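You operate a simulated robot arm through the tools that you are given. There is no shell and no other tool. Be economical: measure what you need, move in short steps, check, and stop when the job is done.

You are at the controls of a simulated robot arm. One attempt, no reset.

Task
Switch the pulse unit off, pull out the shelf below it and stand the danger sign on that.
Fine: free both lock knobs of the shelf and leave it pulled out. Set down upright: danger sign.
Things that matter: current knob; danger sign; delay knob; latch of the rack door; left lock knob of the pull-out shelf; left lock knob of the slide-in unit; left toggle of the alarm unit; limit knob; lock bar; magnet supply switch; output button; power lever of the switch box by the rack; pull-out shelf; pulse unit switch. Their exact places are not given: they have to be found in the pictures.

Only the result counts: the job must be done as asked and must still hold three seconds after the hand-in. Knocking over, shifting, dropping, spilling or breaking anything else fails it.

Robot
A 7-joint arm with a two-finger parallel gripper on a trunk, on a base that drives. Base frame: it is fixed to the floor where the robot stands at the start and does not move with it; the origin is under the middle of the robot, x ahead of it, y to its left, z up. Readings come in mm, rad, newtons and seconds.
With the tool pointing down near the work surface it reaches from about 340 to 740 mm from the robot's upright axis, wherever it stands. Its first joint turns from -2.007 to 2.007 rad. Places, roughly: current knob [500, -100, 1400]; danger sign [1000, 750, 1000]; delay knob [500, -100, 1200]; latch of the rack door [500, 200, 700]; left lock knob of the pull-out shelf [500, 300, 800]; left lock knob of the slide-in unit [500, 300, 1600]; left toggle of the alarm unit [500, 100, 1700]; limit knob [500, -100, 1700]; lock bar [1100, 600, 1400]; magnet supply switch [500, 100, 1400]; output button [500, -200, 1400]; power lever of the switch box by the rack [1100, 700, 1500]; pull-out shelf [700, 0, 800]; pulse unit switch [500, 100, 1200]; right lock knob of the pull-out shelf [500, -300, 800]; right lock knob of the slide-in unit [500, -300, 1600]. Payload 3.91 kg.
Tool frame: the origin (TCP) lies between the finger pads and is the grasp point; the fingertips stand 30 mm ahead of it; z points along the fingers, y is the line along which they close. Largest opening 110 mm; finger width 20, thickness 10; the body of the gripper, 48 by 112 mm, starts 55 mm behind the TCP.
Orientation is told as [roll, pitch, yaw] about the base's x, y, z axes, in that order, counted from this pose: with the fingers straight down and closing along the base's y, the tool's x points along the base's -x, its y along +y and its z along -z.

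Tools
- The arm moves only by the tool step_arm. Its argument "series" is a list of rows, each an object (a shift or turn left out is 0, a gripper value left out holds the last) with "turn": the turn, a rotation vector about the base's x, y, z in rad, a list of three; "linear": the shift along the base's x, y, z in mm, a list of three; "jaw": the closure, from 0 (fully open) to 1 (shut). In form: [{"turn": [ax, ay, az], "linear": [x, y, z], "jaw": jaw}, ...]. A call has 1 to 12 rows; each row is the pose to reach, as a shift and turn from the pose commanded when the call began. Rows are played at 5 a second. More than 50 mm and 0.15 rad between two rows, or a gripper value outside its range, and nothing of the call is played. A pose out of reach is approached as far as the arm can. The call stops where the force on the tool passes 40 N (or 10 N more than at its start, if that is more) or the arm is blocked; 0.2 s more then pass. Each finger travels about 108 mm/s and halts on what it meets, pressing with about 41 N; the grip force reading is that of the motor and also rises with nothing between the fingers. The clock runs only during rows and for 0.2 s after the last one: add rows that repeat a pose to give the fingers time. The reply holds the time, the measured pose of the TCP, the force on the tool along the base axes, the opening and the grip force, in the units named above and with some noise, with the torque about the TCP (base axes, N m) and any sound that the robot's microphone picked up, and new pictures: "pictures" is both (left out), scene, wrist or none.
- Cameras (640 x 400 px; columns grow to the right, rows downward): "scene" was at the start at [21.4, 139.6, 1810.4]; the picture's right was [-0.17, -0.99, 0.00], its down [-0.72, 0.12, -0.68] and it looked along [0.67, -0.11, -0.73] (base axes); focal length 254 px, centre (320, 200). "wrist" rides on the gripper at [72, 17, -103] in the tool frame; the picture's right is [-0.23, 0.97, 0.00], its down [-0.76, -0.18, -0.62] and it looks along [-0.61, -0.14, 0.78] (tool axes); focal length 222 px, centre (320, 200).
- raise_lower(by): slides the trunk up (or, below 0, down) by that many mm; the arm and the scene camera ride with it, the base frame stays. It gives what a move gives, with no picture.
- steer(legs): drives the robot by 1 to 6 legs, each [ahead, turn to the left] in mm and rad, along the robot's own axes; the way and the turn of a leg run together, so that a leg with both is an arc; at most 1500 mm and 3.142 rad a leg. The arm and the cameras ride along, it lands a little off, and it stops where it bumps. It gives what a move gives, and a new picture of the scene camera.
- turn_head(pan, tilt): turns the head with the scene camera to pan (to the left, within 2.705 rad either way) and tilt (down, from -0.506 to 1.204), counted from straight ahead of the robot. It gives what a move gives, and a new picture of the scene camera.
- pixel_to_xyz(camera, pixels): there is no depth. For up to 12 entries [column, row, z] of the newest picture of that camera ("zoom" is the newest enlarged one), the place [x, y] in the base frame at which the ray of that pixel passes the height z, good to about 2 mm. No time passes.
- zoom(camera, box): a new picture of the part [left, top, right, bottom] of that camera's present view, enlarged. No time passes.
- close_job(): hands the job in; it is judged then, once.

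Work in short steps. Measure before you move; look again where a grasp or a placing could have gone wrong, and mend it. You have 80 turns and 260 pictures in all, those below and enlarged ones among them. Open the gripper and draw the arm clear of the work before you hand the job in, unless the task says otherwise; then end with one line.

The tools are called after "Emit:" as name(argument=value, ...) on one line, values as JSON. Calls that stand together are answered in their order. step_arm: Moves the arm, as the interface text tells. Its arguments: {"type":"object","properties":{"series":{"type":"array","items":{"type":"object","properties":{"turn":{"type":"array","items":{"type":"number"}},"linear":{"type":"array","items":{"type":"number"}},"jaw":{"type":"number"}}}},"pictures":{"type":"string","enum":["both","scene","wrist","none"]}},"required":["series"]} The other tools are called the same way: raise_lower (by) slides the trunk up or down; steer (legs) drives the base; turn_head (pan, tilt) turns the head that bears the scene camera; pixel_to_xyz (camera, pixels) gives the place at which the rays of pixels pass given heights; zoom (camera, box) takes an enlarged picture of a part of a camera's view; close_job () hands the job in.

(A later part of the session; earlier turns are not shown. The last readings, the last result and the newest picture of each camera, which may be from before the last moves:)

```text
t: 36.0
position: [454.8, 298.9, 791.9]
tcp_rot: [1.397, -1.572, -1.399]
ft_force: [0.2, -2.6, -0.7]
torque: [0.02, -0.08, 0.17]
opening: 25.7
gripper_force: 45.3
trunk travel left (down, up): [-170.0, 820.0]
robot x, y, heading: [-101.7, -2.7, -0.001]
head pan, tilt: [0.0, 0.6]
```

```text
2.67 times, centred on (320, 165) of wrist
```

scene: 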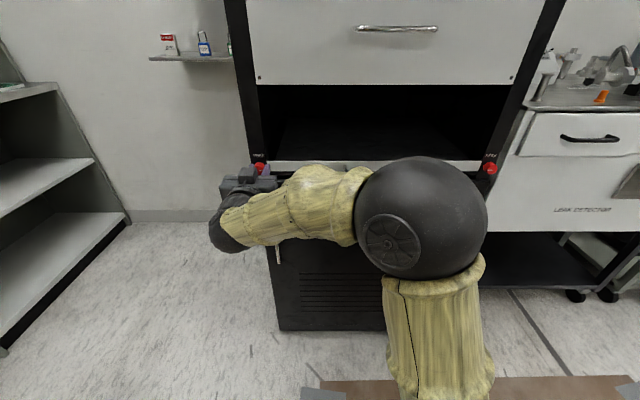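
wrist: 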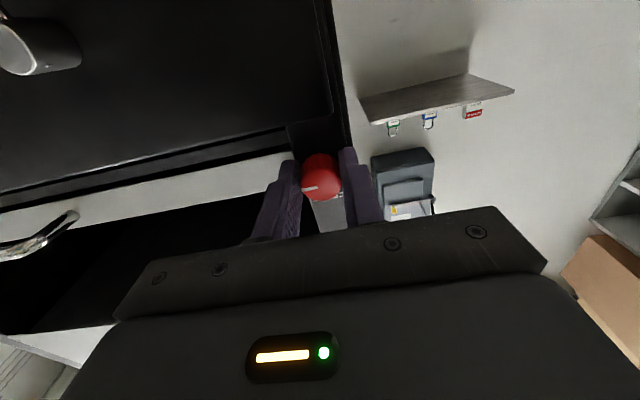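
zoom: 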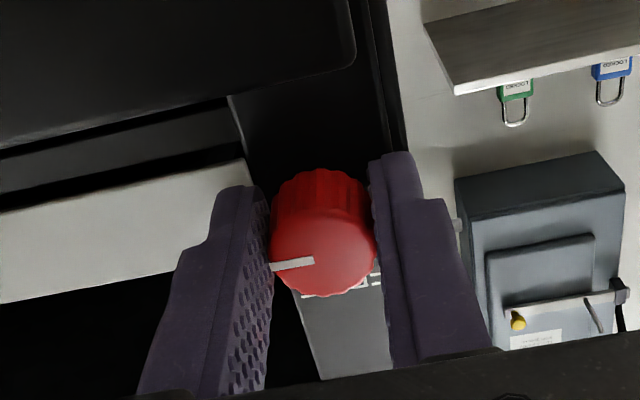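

Gripped at 25.7 mm. I turn about -x by 90° (pointer from right to up).

Emit:
step_arm(series=[{"turn": [-0.14, 0, 0]}, {"turn": [-0.28, 0, 0]}, {"turn": [-0.42, 0, 0]}, {"turn": [-0.56, 0, 0]}, {"turn": [-0.7, 0, 0]}, {"turn": [-0.84, 0, 0]}, {"turn": [-0.98, 0, 0]}, {"turn": [-1.12, 0, 0]}, {"turn": [-1.26, 0, 0]}, {"turn": [-1.4, 0, 0]}, {"turn": [-1.54, 0, 0]}, {"turn": [-1.58, 0, 0]}])

Emit:
zoom(camera="scene", box=[200, 135, 320, 210])

```text
t: 37.4
position: [455.1, 297.2, 792.1]
tcp_rot: [-1.569, -0.763, 1.566]
ft_force: [-9.4, -6.6, -1.2]
torque: [0.01, -0.54, 0.53]
opening: 25.9
gripper_force: 45.1
trunk travel left (down, up): [-170.0, 820.0]
robot x, y, heading: [-98.5, 4.0, -0.003]
head pan, tilt: [0.0, 0.6]
stopped in row 6: the force on the tool passed its limit at 40 N (the readings are from after the stop); the commanded pose is now the measured one
```

scene: 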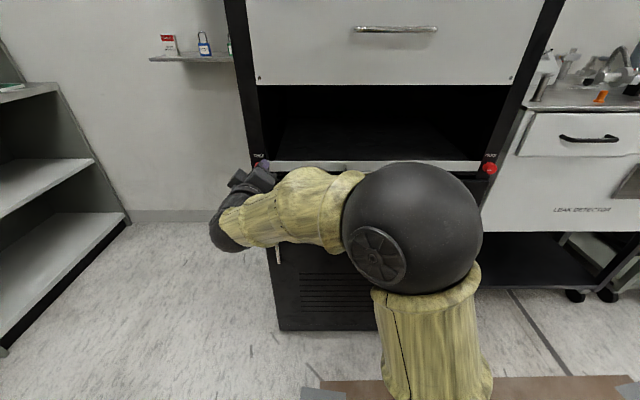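
wrist: 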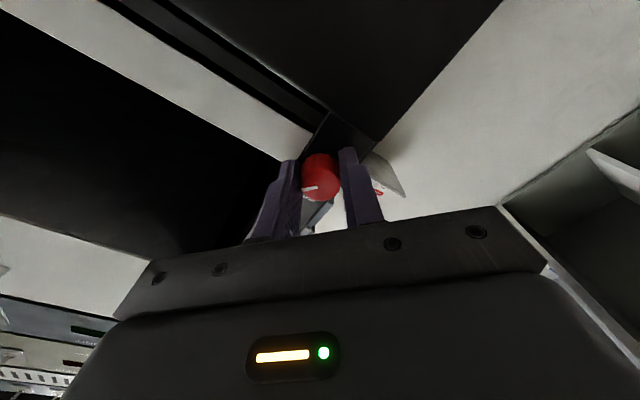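

```text
5.33 times, centred on (260, 172) of scene
```

zoom: 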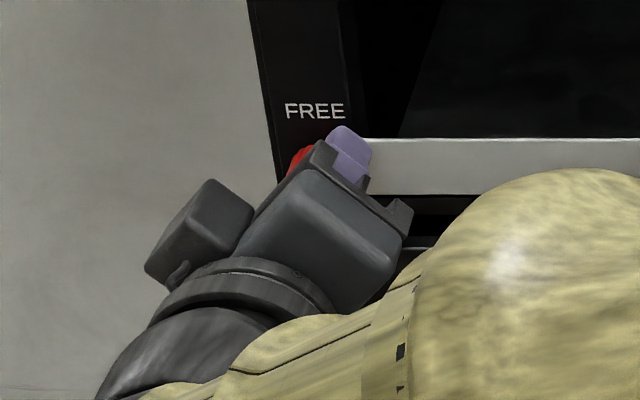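

It turned about 45° before a force stop (fx -9, probably a fingertip rubbing the plate). I open slightly, back off 4 mm, re-grip and continue.

Emit:
step_arm(series=[{"jaw": 0.62}, {"jaw": 0.62, "linear": [-4, 0, 0]}, {"jaw": 0.62, "linear": [-4, 0, 0]}, {"jaw": 0.8, "linear": [-4, 0, 0]}, {"jaw": 0.8, "linear": [-4, 0, 0]}])

Emit:
zoom(camera="wrist", box=[200, 90, 440, 240])

```text
t: 38.6
position: [452.7, 297.9, 793.6]
tcp_rot: [-1.568, -0.766, 1.567]
ft_force: [2.8, -4.6, 5.9]
torque: [0.0, 0.47, 0.12]
opening: 25.9
gripper_force: 45.3
trunk travel left (down, up): [-170.0, 820.0]
robot x, y, heading: [-106.0, 3.1, -0.002]
head pan, tilt: [0.0, 0.6]
```

scene: 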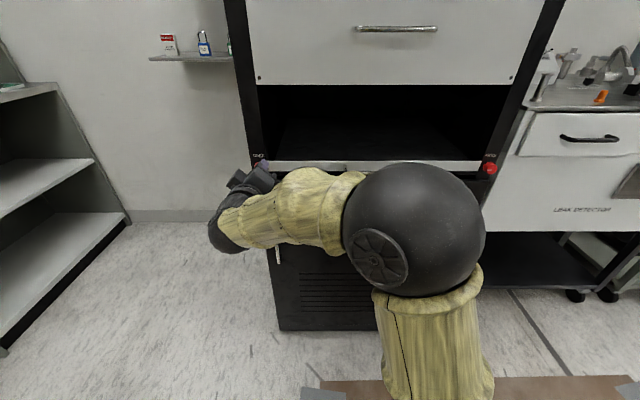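
wrist: 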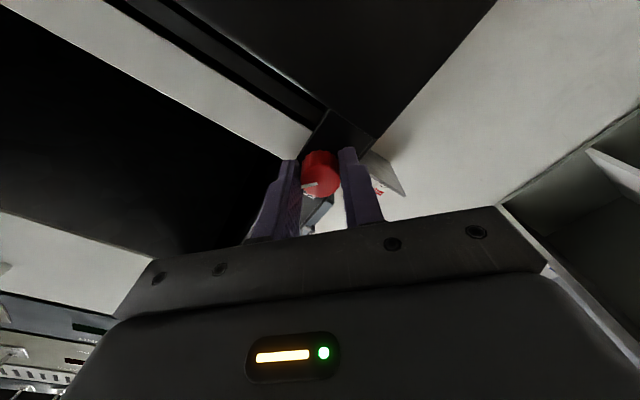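

```text
2.67 times, centred on (320, 165) of wrist
```

zoom: 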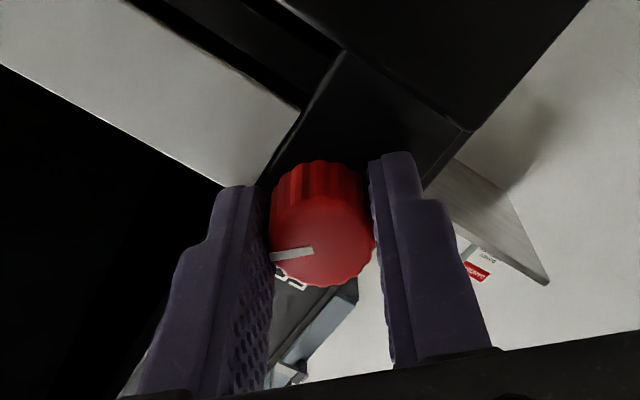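

Re-gripped. I continue the turn by the remaining ~0.79 rad, nudging z by +1.

Emit:
step_arm(series=[{"turn": [-0.13, 0, 0], "linear": [0, 0, 1]}, {"turn": [-0.26, 0, 0], "linear": [0, 0, 1]}, {"turn": [-0.39, 0, 0], "linear": [0, 0, 1]}, {"turn": [-0.52, 0, 0], "linear": [0, 0, 1]}, {"turn": [-0.65, 0, 0], "linear": [0, 0, 1]}, {"turn": [-0.78, 0, 0], "linear": [0, 0, 1]}, {"turn": [-0.82, 0, 0], "linear": [0, 0, 1]}])

Emit:
zoom(camera="wrist", box=[200, 90, 440, 240])

```text
t: 40.2
position: [451.5, 296.6, 794.0]
tcp_rot: [-1.576, 0.056, 1.565]
ft_force: [18.2, -1.4, 18.4]
torque: [0.42, 0.27, 0.26]
opening: 25.7
gripper_force: 45.2
trunk travel left (down, up): [-170.0, 820.0]
robot x, y, heading: [-99.6, -0.2, -0.002]
head pan, tilt: [0.0, 0.6]
```

scene: 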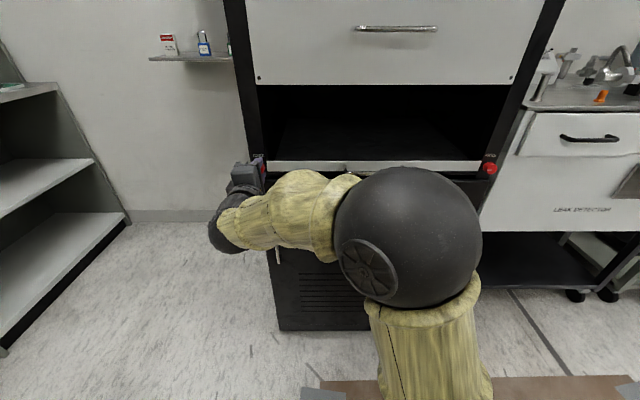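
wrist: 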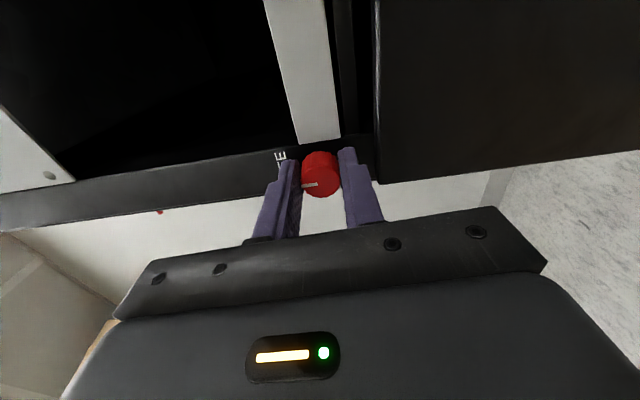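

```text
2.67 times, centred on (320, 165) of wrist
```

zoom: 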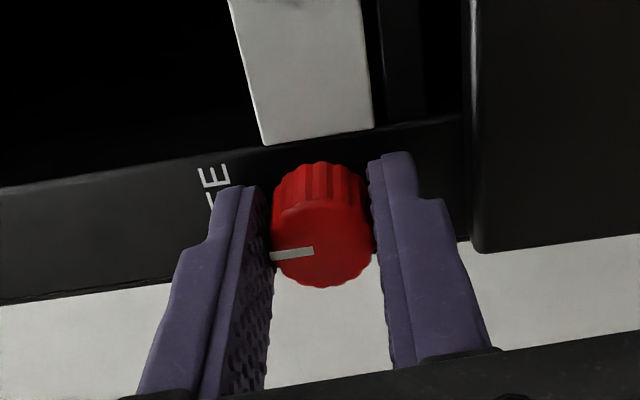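

The pointer now faces the FREE label. I open and retract straight back, then verify.

Emit:
step_arm(series=[{"jaw": 0.5}, {"jaw": 0.5}, {"jaw": 0.5, "linear": [-40, 0, 0]}, {"jaw": 0.5, "linear": [-80, 0, 0]}])

Emit:
zoom(camera="wrist", box=[240, 60, 400, 160])

Emit:
zoom(camera="scene", box=[440, 130, 540, 192])

```text
t: 41.2
position: [370.9, 298.7, 789.4]
tcp_rot: [-1.569, 0.057, 1.565]
ft_force: [0.1, 0.2, 0.5]
torque: [0.01, 0.03, -0.01]
opening: 54.7
gripper_force: 0.1
trunk travel left (down, up): [-170.0, 820.0]
robot x, y, heading: [-100.8, -4.5, 0.003]
head pan, tilt: [0.0, 0.6]
```

scene: 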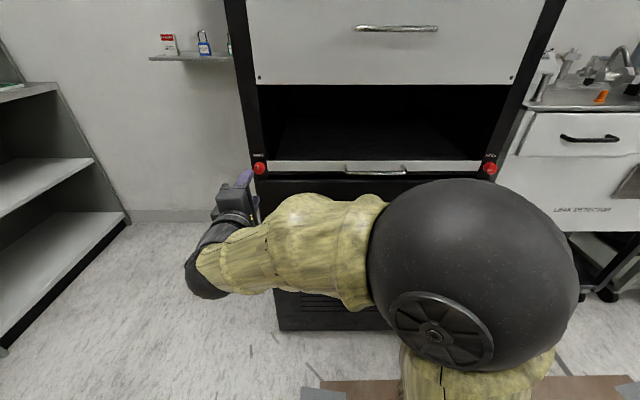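
wrist: 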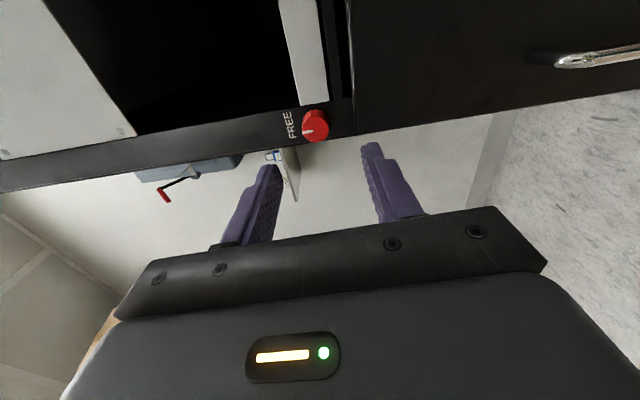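

```text
4.00 times, centred on (320, 110) of wrist
```

zoom: 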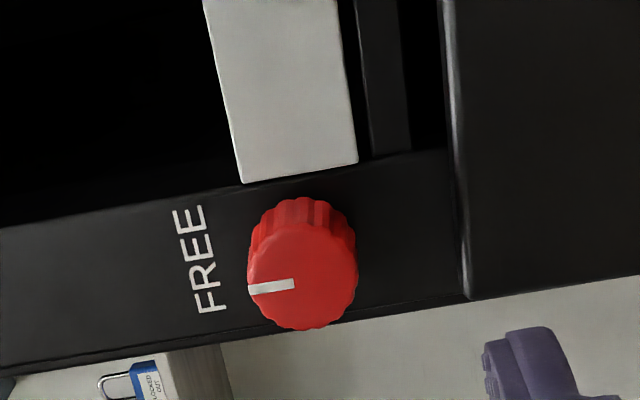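

```text
6.40 times, centred on (490, 161) of scene
```

zoom: 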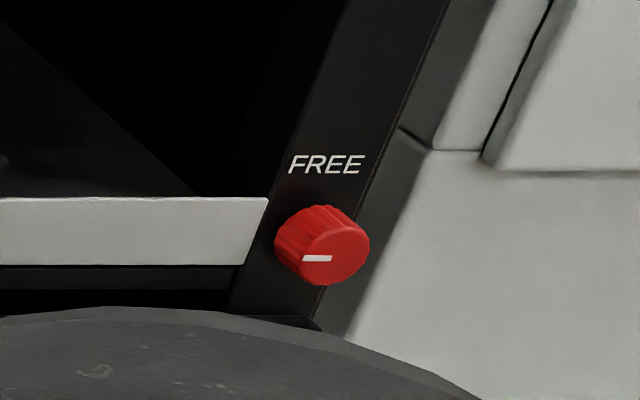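

Left knob is FREE. With this roll (-90°) I go to the right knob, so turning back +90° frees it; I sweep y to about -258.

Emit:
step_arm(series=[{"linear": [0, -47, 3]}, {"linear": [0, -94, 3]}, {"linear": [0, -141, 3]}, {"linear": [0, -188, 3]}, {"linear": [0, -235, 3]}, {"linear": [0, -282, 3]}, {"linear": [0, -329, 3]}, {"linear": [0, -376, 3]}, {"linear": [0, -423, 3]}, {"linear": [0, -470, 3]}, {"linear": [0, -517, 3]}, {"linear": [0, -556, 3]}])

```text
t: 43.8
position: [373.2, -259.3, 791.9]
tcp_rot: [-1.571, 0.058, 1.568]
ft_force: [-0.1, -0.2, 0.5]
torque: [-0.03, 0.01, -0.01]
opening: 54.9
gripper_force: 0.2
trunk travel left (down, up): [-170.0, 820.0]
robot x, y, heading: [-103.0, -0.5, -0.002]
head pan, tilt: [0.0, 0.6]
```

scene: 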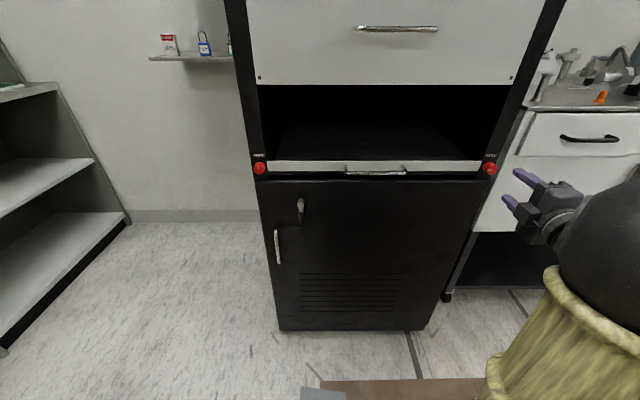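
wrist: 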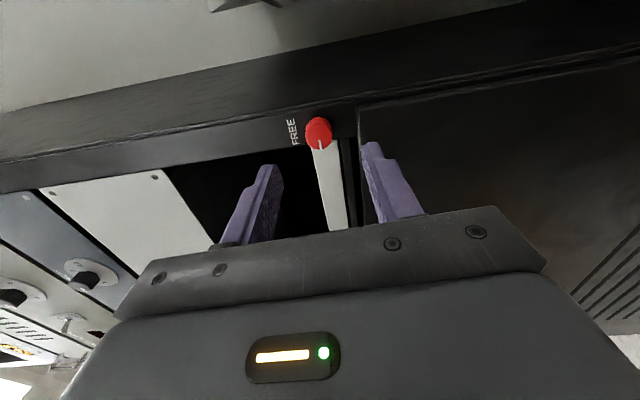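

Right knob at scene (490,169), wrist (319,131). I triangulate.

Emit:
pixel_to_xyz(camera="scene", pixels=[[490, 169, 785], [490, 169, 795], [490, 169, 805], [374, 172, 780], [374, 172, 800], [405, 173, 790], [345, 171, 790], [260, 168, 795]])

Emit:
pixel_to_xyz(camera="wrist", pixels=[[319, 131, 785], [319, 131, 790], [319, 131, 795], [319, 131, 800]])

Emit:
zoom(camera="wrist", box=[240, 80, 400, 180])

```text
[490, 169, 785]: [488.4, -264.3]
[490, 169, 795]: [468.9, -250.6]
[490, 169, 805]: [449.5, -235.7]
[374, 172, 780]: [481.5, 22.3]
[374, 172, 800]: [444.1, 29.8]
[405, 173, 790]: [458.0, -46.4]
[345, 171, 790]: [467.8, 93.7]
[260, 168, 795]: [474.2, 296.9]
```

```text
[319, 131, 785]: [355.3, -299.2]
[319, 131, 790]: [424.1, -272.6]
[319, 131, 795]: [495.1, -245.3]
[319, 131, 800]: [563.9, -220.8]
```

```text
4.00 times, centred on (320, 130) of wrist
```

zoom: 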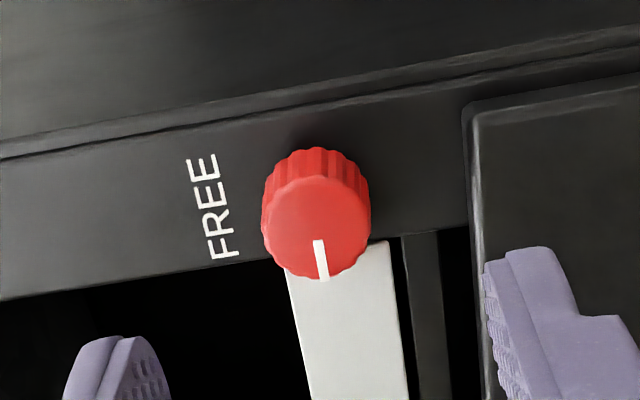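

Right knob is at ≈(472,-253,793). I align (roll +0.057) and move in to TCP x≈452.

Emit:
step_arm(series=[{"linear": [30, 5.5, 1.5], "turn": [0.057, 0, 0], "jaw": 0.54}, {"linear": [60, 5.5, 1.5], "turn": [0.057, 0, 0], "jaw": 0.54}, {"linear": [79, 5.5, 1.5], "turn": [0.057, 0, 0], "jaw": 0.54}])

Emit:
zoom(camera="wrist", box=[200, 90, 440, 240])

Emit:
zoom(camera="scene", box=[430, 130, 550, 205])

```text
t: 44.6
position: [450.5, -254.8, 793.4]
tcp_rot: [-1.572, -0.001, 1.568]
ft_force: [-0.2, -0.4, 0.7]
torque: [0.02, -0.01, -0.01]
opening: 50.7
gripper_force: 0.1
trunk travel left (down, up): [-170.0, 820.0]
robot x, y, heading: [-99.8, 1.1, -0.002]
head pan, tilt: [0.0, 0.6]
```

scene: 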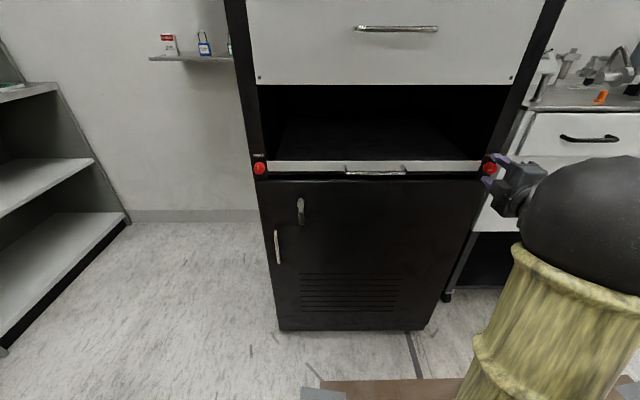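
wrist: 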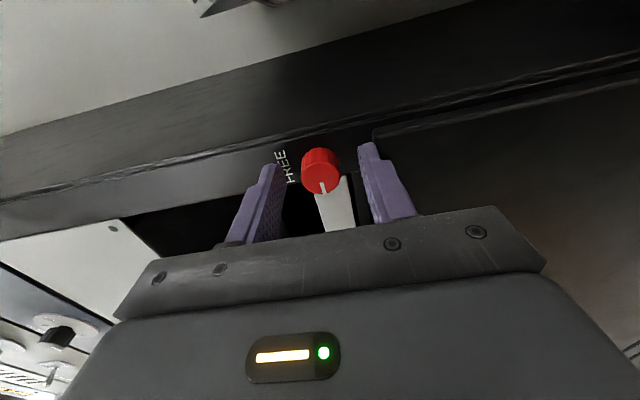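

```text
2.67 times, centred on (320, 165) of wrist
```

zoom: 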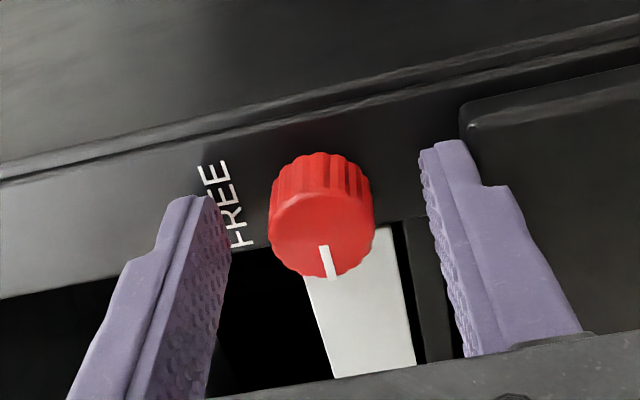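

```text
5.33 times, centred on (490, 168) of scene
```

zoom: 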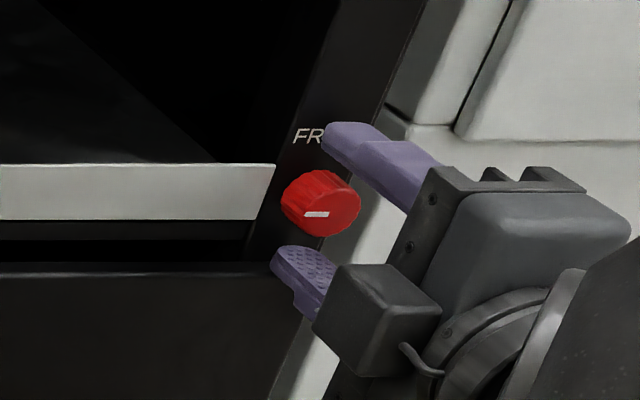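

Centred; I close on the knob, then begin the +90° turn in the same call.

Emit:
step_arm(series=[{"jaw": 0.66}, {"jaw": 0.8}, {"jaw": 0.8}, {"jaw": 0.8, "turn": [0.14, 0, 0]}, {"jaw": 0.8, "turn": [0.28, 0, 0]}, {"jaw": 0.8, "turn": [0.42, 0, 0]}, {"jaw": 0.8, "turn": [0.56, 0, 0]}, {"jaw": 0.8, "turn": [0.7, 0, 0]}, {"jaw": 0.8, "turn": [0.8, 0, 0]}])

Emit:
zoom(camera="wrist", box=[200, 90, 440, 240])

```text
t: 46.6
position: [450.0, -254.4, 793.5]
tcp_rot: [-1.557, -0.804, 1.556]
ft_force: [-20.7, 6.8, -28.2]
torque: [0.01, 0.92, -0.37]
opening: 25.7
gripper_force: 45.6
trunk travel left (down, up): [-170.0, 820.0]
robot x, y, heading: [-97.9, -1.0, 0.001]
head pan, tilt: [0.0, 0.6]
```

scene: 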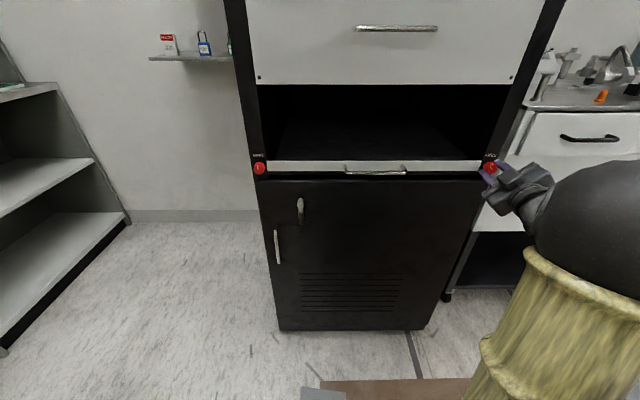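
wrist: 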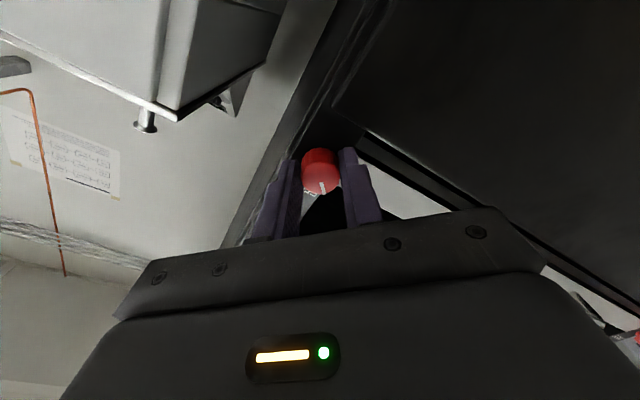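

```text
2.67 times, centred on (320, 165) of wrist
```

zoom: 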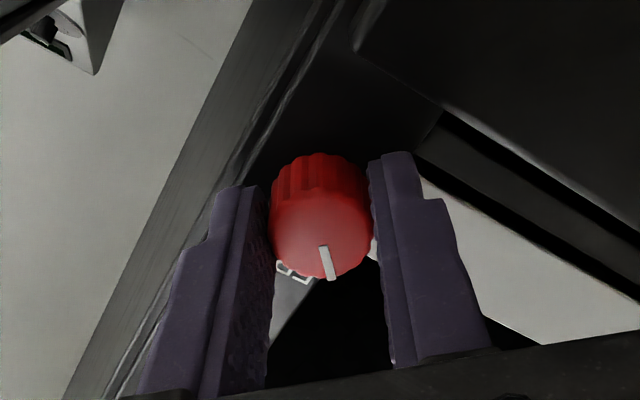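

Half done, with stress building (-28 N z). I release, re-grip at the same pose, and turn the remaining half.

Emit:
step_arm(series=[{"jaw": 0.62}, {"jaw": 0.62}, {"jaw": 0.8}, {"jaw": 0.8}, {"jaw": 0.8, "turn": [0.14, 0, 0]}, {"jaw": 0.8, "turn": [0.28, 0, 0]}, {"jaw": 0.8, "turn": [0.42, 0, 0]}, {"jaw": 0.8, "turn": [0.56, 0, 0]}, {"jaw": 0.8, "turn": [0.68, 0, 0]}, {"jaw": 0.8, "turn": [0.78, 0, 0]}, {"jaw": 0.8, "turn": [0.81, 0, 0]}])

Emit:
zoom(camera="wrist", box=[200, 90, 440, 240])

```text
t: 49.0
position: [452.1, -253.2, 796.6]
tcp_rot: [1.503, -1.529, -1.502]
ft_force: [-1.5, 2.9, -0.4]
torque: [-0.5, 0.5, 0.62]
opening: 25.6
gripper_force: 45.0
trunk travel left (down, up): [-170.0, 820.0]
robot x, y, heading: [-102.6, 1.1, 0.003]
head pan, tilt: [0.0, 0.6]
```

scene: 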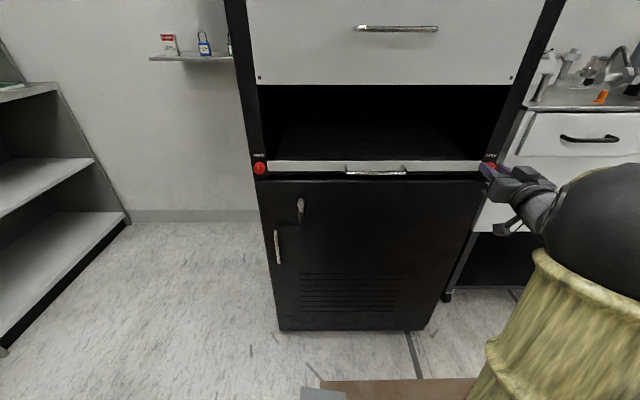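
wrist: 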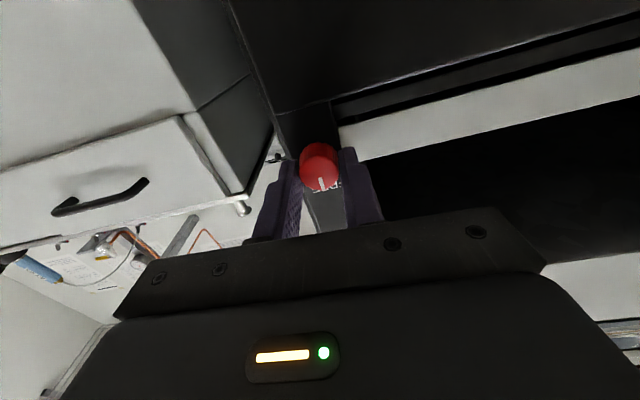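

```text
2.67 times, centred on (320, 165) of wrist
```

zoom: 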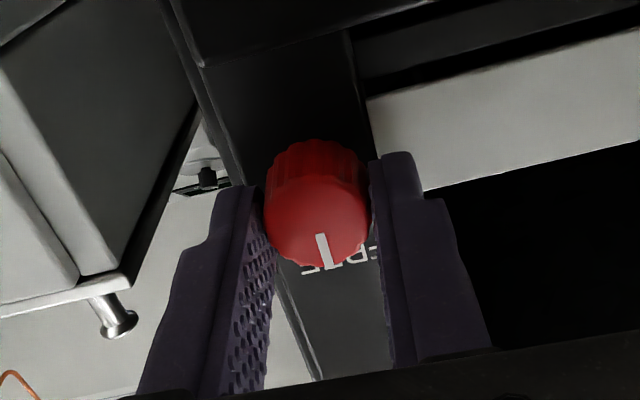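

Pointer faces FREE. I release, retract, and measure the shelf handle plus floor space to the left.

Emit:
step_arm(series=[{"jaw": 0.5}, {"jaw": 0.5}, {"jaw": 0.5, "linear": [-40, 0, 0]}, {"jaw": 0.5, "linear": [-75, 0, 0]}])

Emit:
zoom(camera="scene", box=[310, 130, 510, 255])

Emit:
pixel_to_xyz(camera="scene", pixels=[[130, 222, 0], [3, 350, 0], [92, 158, 500], [445, 300, 0], [280, 328, 0], [424, 328, 0], [165, 50, 1000], [152, 58, 1000]])

Emit:
turn_head(pan=1.2, tilt=0.6)

```text
t: 50.0
position: [376.3, -254.6, 796.9]
tcp_rot: [1.472, -1.532, -1.471]
ft_force: [-0.7, -0.4, 0.3]
torque: [-0.04, -0.04, 0.01]
opening: 54.9
gripper_force: 0.0
trunk travel left (down, up): [-170.0, 820.0]
robot x, y, heading: [-100.1, -3.9, 0.003]
head pan, tilt: [0.0, 0.6]
```

scene: 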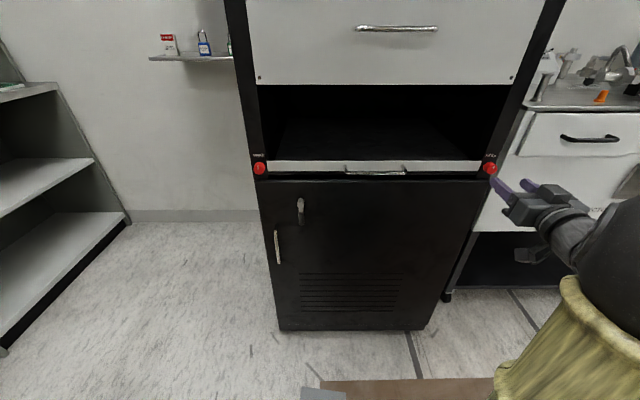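
wrist: 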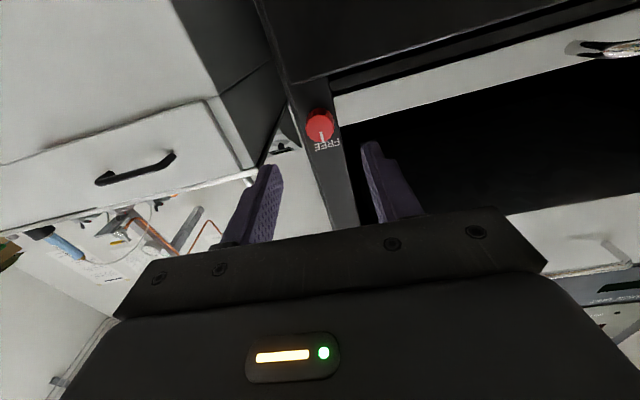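

```text
3.20 times, centred on (410, 192) of scene
```

zoom: 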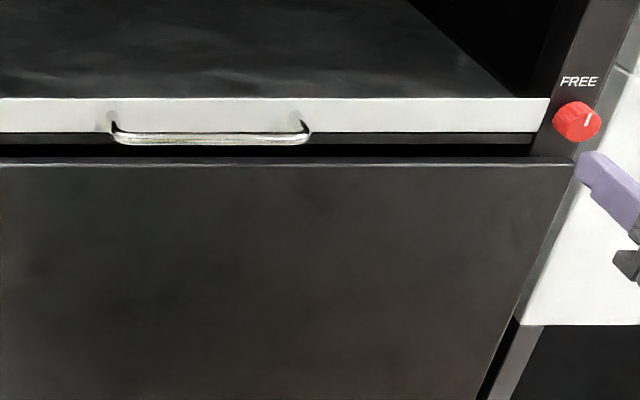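

```text
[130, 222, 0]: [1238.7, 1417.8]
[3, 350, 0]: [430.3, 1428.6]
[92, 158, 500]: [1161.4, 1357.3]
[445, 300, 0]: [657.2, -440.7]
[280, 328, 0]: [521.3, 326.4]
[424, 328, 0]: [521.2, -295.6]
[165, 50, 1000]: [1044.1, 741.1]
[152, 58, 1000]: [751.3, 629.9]
```

```text
t: 51.4
position: [378.0, -253.5, 797.7]
tcp_rot: [1.474, -1.53, -1.475]
ft_force: [-1.0, -0.1, -1.2]
torque: [-0.01, -0.01, 0.0]
opening: 54.9
gripper_force: 0.0
trunk travel left (down, up): [-170.0, 820.0]
robot x, y, heading: [-97.5, 1.7, -0.005]
head pan, tilt: [1.201, 0.6]
```

scene: 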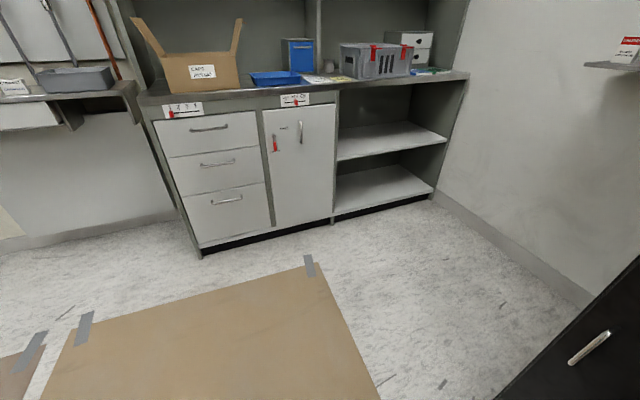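

Left side has about 1080 mm of free floor (y 326 to ~1410). I'll pull the shelf standing to its left so the robot isn't in its way; first I tuck the arm in.

Emit:
step_arm(series=[{"linear": [-40, 10, 0]}, {"linear": [-80, 20, 0]}, {"linear": [-110, 30, 0]}, {"linear": [-130, 40, 0]}], pictures="none")

Emit:
turn_head(pan=0, tilt=0.9)

```text
t: 52.4
position: [248.4, -214.2, 791.5]
tcp_rot: [1.321, -1.526, -1.323]
ft_force: [-0.4, 0.2, 0.2]
torque: [-0.03, 0.01, 0.01]
opening: 55.0
gripper_force: 0.0
trunk travel left (down, up): [-170.0, 820.0]
robot x, y, heading: [-101.8, -0.5, 0.002]
head pan, tilt: [1.201, 0.6]
```

```text
t: 53.8
position: [248.6, -213.7, 790.9]
tcp_rot: [1.342, -1.525, -1.34]
ft_force: [0.7, 0.1, 0.6]
torque: [-0.01, 0.0, -0.02]
opening: 55.3
gripper_force: 0.0
trunk travel left (down, up): [-170.0, 820.0]
robot x, y, heading: [-100.0, 0.6, -0.003]
head pan, tilt: [0.0, 0.901]
```

scene: 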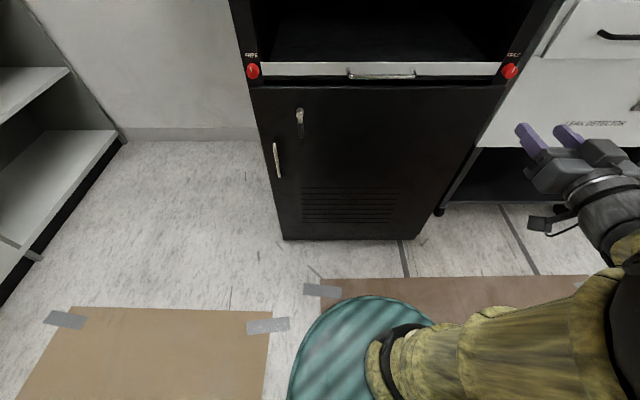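

The arm is tucked (tip radius ~460). I drive: forward 30, turn left, ahead 450, turn right.

Emit:
steer(legs=[[30, 0], [0, 1.571], [450, 0], [0, -1.571]])

```text
t: 57.6
position: [357.1, 80.0, 778.4]
tcp_rot: [1.065, -1.49, -0.357]
ft_force: [0.0, 0.4, 0.0]
torque: [-0.02, 0.0, 0.0]
opening: 55.0
gripper_force: 0.1
trunk travel left (down, up): [-170.0, 820.0]
robot x, y, heading: [-49.5, 10.6, 0.525]
head pan, tilt: [0.0, 0.901]
stopped in leg 2: the robot was blocked; the commanded pose is now the measured one
```

scene: 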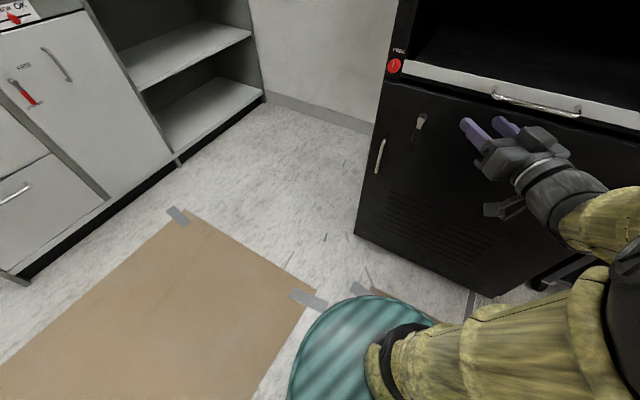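

Blocked at heading 0.525. I look around at the base and table to see what it hit.

Emit:
turn_head(pan=2.7, tilt=1.0)

Emit:
turn_head(pan=-2.6, tilt=1.0)

Emit:
turn_head(pan=-1.0, tilt=1.1)

```text
t: 60.0
position: [356.6, 77.5, 779.5]
tcp_rot: [1.07, -1.492, -0.364]
ft_force: [-0.1, 0.3, 0.0]
torque: [0.01, -0.03, -0.02]
opening: 55.1
gripper_force: 0.0
trunk travel left (down, up): [-170.0, 820.0]
robot x, y, heading: [-47.6, 10.1, 0.528]
head pan, tilt: [2.7, 1.0]
```

scene: 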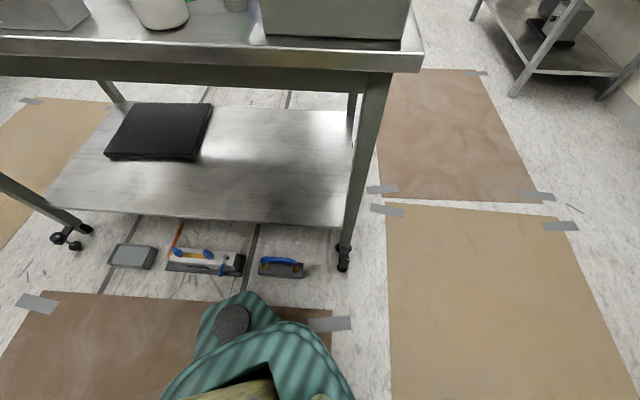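

```text
t: 64.2
position: [356.8, 78.1, 778.7]
tcp_rot: [1.073, -1.492, -0.364]
ft_force: [0.3, 1.0, -0.3]
torque: [0.01, -0.01, 0.01]
opening: 55.2
gripper_force: 0.1
trunk travel left (down, up): [-170.0, 820.0]
robot x, y, heading: [-49.6, 9.9, 0.525]
head pan, tilt: [-2.601, 1.0]
```

scene: 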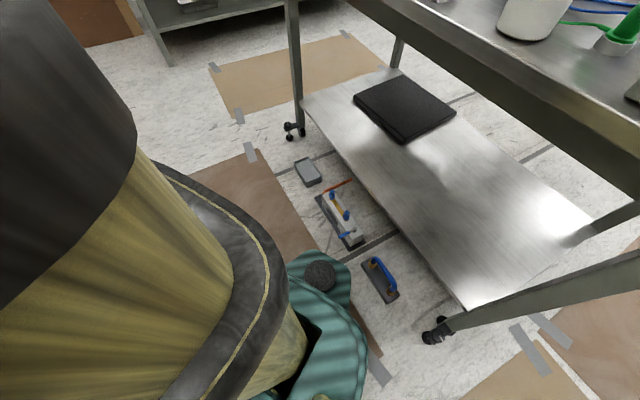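

```text
t: 65.8
position: [356.5, 79.0, 779.7]
tcp_rot: [1.072, -1.492, -0.366]
ft_force: [0.4, -0.4, 0.3]
torque: [-0.01, 0.0, 0.0]
opening: 54.9
gripper_force: 0.2
trunk travel left (down, up): [-170.0, 820.0]
robot x, y, heading: [-49.8, 12.8, 0.527]
head pan, tilt: [-1.0, 1.1]
```

scene: 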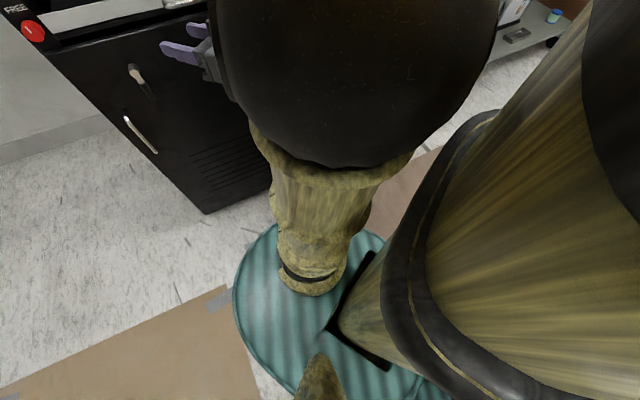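

The base is a teal lobed platform; I'll measure its lobe against the table shelf and the floor items behind.

Emit:
turn_head(pan=2.9, tilt=1.2)

Emit:
turn_head(pan=2.7, tilt=1.2)

Emit:
pixel_to_xyz(camera="scene", pixels=[[232, 240, 0], [232, 240, 150], [232, 240, 300], [280, 190, 0], [205, 185, 0], [340, 185, 0], [340, 150, 300], [100, 150, 300]])

```text
t: 68.9
position: [357.5, 79.1, 778.5]
tcp_rot: [1.073, -1.492, -0.365]
ft_force: [0.5, 0.1, -0.3]
torque: [-0.02, 0.0, 0.0]
opening: 55.0
gripper_force: 0.1
trunk travel left (down, up): [-170.0, 820.0]
robot x, y, heading: [-51.0, 7.1, 0.528]
head pan, tilt: [2.7, 1.201]
```

scene: 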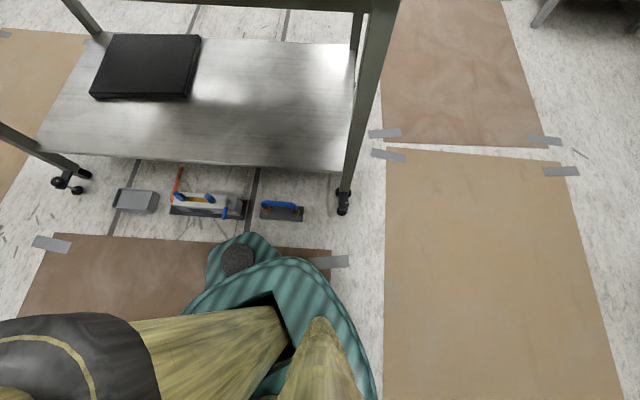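

```text
t: 69.5
position: [357.2, 78.2, 777.8]
tcp_rot: [1.073, -1.491, -0.365]
ft_force: [-0.1, 0.6, 0.0]
torque: [0.01, 0.01, 0.04]
opening: 55.0
gripper_force: 0.1
trunk travel left (down, up): [-170.0, 820.0]
robot x, y, heading: [-53.0, 7.9, 0.531]
head pan, tilt: [2.7, 1.201]
```

scene: 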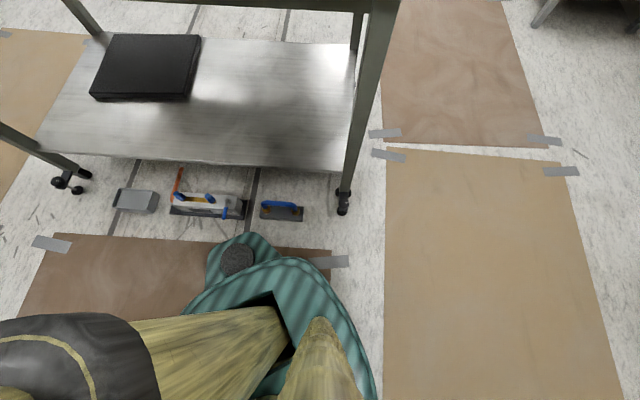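

```text
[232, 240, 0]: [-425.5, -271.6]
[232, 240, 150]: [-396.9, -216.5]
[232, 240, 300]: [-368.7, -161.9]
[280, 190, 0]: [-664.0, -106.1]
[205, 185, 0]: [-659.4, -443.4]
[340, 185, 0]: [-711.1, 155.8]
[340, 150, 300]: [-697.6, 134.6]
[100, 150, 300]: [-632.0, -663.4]
```

Neither table nor floor items are touched by the rear lobe. I look to the right side, where a cart was visible earlier.

Emit:
turn_head(pan=-1.6, tilt=0.7)

Emit:
turn_head(pan=-0.6, tilt=0.8)

```text
t: 73.0
position: [356.6, 78.1, 777.9]
tcp_rot: [1.074, -1.493, -0.365]
ft_force: [-0.3, 0.4, 0.1]
torque: [-0.01, 0.0, -0.01]
opening: 55.0
gripper_force: 0.1
trunk travel left (down, up): [-170.0, 820.0]
robot x, y, heading: [-51.7, 8.1, 0.527]
head pan, tilt: [-1.6, 0.7]
```

scene: 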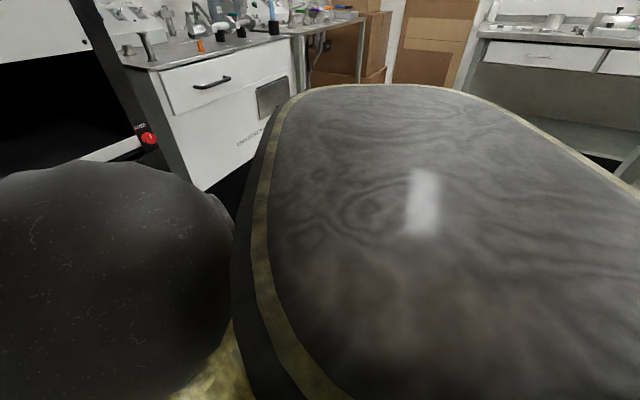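

```text
t: 74.2
position: [357.8, 78.0, 778.3]
tcp_rot: [1.073, -1.492, -0.365]
ft_force: [-0.4, -0.4, 0.0]
torque: [-0.04, 0.01, 0.03]
opening: 55.0
gripper_force: 0.0
trunk travel left (down, up): [-170.0, 820.0]
robot x, y, heading: [-49.0, 6.0, 0.525]
head pan, tilt: [-0.6, 0.799]
```

scene: 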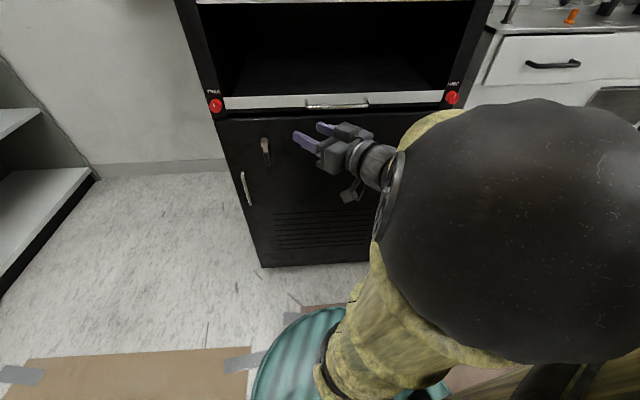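

To understand the footprint, I raise the trunk 400 and look down to the right and rear at the robot's body.

Emit:
raise_lower(by=400)

Emit:
turn_head(pan=-1.6, tilt=0.9)

Emit:
turn_head(pan=-2.6, tilt=0.9)

```text
t: 78.1
position: [357.4, 78.2, 1178.8]
tcp_rot: [1.074, -1.492, -0.365]
ft_force: [0.6, 0.5, -0.2]
torque: [0.03, -0.01, 0.0]
opening: 54.6
gripper_force: 0.1
trunk travel left (down, up): [-570.0, 420.0]
robot x, y, heading: [-49.8, 7.6, 0.526]
head pan, tilt: [-0.6, 0.799]
```

```text
t: 79.3
position: [357.3, 78.3, 1178.0]
tcp_rot: [1.074, -1.493, -0.363]
ft_force: [0.1, 0.2, -0.1]
torque: [-0.03, 0.0, -0.02]
opening: 55.1
gripper_force: 0.1
trunk travel left (down, up): [-570.0, 420.0]
robot x, y, heading: [-52.8, 8.3, 0.524]
head pan, tilt: [-1.6, 0.901]
```

scene: 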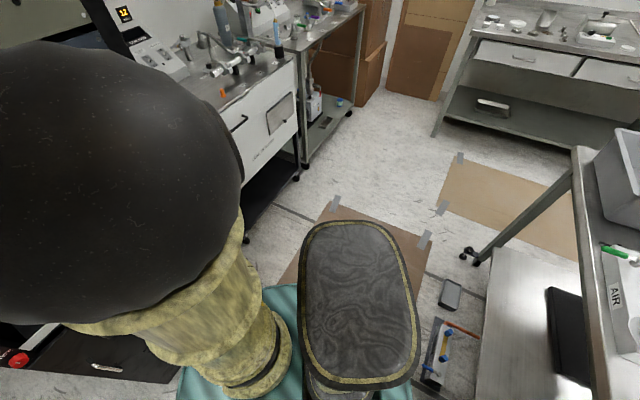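

```text
t: 80.6
position: [357.4, 78.9, 1179.2]
tcp_rot: [1.073, -1.493, -0.366]
ft_force: [0.7, -0.5, 0.4]
torque: [-0.01, 0.0, -0.01]
opening: 55.2
gripper_force: 0.0
trunk travel left (down, up): [-570.0, 420.0]
robot x, y, heading: [-52.2, 13.4, 0.525]
head pan, tilt: [-2.601, 0.901]
```

scene: 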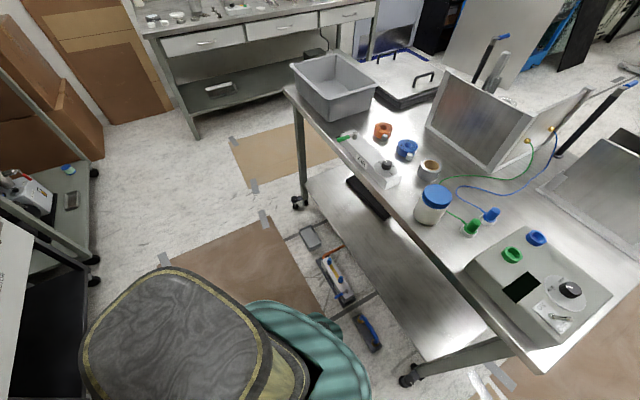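

Nothing obvious touches the base. I edge forward 40 along the heading (front gap is ample) and try a further small left turn.

Emit:
steer(legs=[[40, 0], [0, 0.3]])

```text
t: 82.8
position: [354.2, 212.6, 1178.2]
tcp_rot: [1.074, -1.493, -0.071]
ft_force: [-0.8, -0.5, 0.6]
torque: [0.03, -0.02, -0.02]
opening: 54.9
gripper_force: 0.0
trunk travel left (down, up): [-570.0, 420.0]
robot x, y, heading: [-14.8, 30.6, 0.821]
head pan, tilt: [-2.601, 0.901]
```

scene: 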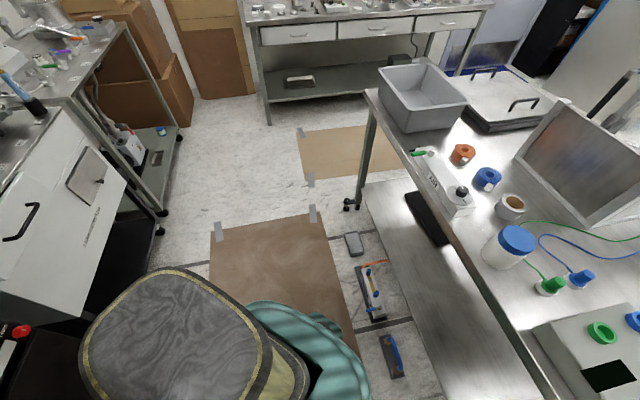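

That worked (heading 0.82). I continue turning to face left, drive 420 and turn back right.

Emit:
steer(legs=[[0, 0.375], [0, 0.375], [420, 0]])

```text
t: 88.9
position: [124.5, 839.3, 1178.1]
tcp_rot: [1.072, -1.493, 0.687]
ft_force: [-0.1, -0.4, -0.2]
torque: [-0.02, 0.0, -0.04]
opening: 54.9
gripper_force: 0.0
trunk travel left (down, up): [-570.0, 420.0]
robot x, y, heading: [-18.3, 453.0, 1.574]
head pan, tilt: [-2.601, 0.901]
```

scene: 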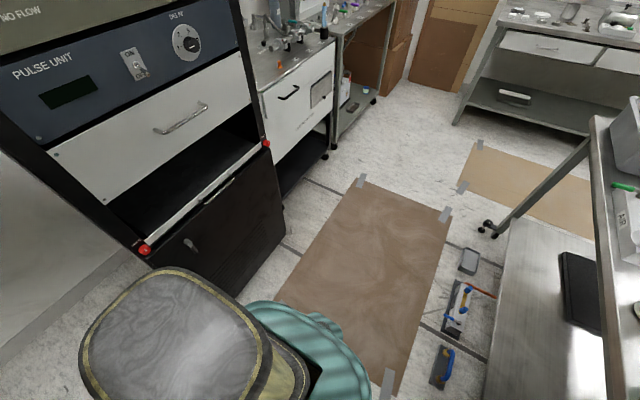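

Now at (-18,453). I turn right to heading ~0.1 so the arm faces the rack from the left.

Emit:
steer(legs=[[0, -0.75], [0, -0.75]])

Emit:
turn_head(pan=-0.4, tilt=0.8)

```text
t: 94.9
position: [379.0, 342.8, 1177.6]
tcp_rot: [1.072, -1.492, -0.801]
ft_force: [0.3, 0.5, -0.1]
torque: [-0.01, 0.0, 0.01]
opening: 54.9
gripper_force: 0.1
trunk travel left (down, up): [-570.0, 420.0]
robot x, y, heading: [-17.3, 450.9, 0.084]
head pan, tilt: [-2.601, 0.901]
```

scene: 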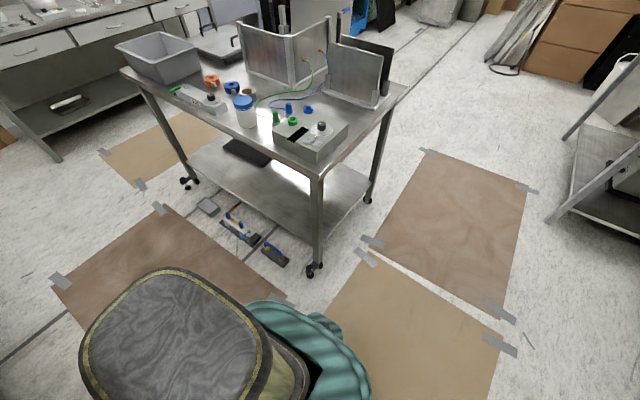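

```text
t: 97.0
position: [379.2, 342.3, 1177.6]
tcp_rot: [1.072, -1.492, -0.801]
ft_force: [0.3, 0.4, -0.2]
torque: [0.01, 0.02, -0.01]
opening: 54.9
gripper_force: 0.1
trunk travel left (down, up): [-570.0, 420.0]
robot x, y, heading: [-16.5, 452.6, 0.088]
head pan, tilt: [-0.4, 0.799]
```

scene: 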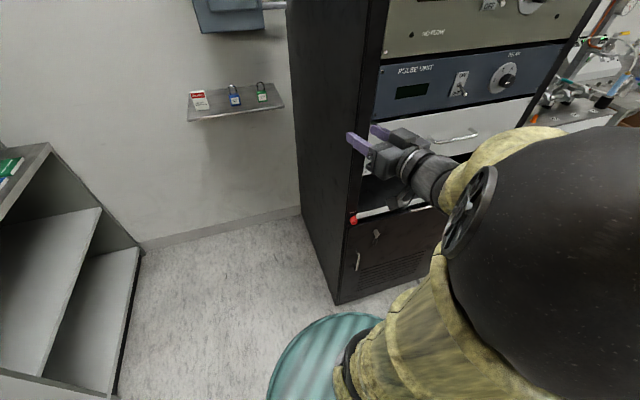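

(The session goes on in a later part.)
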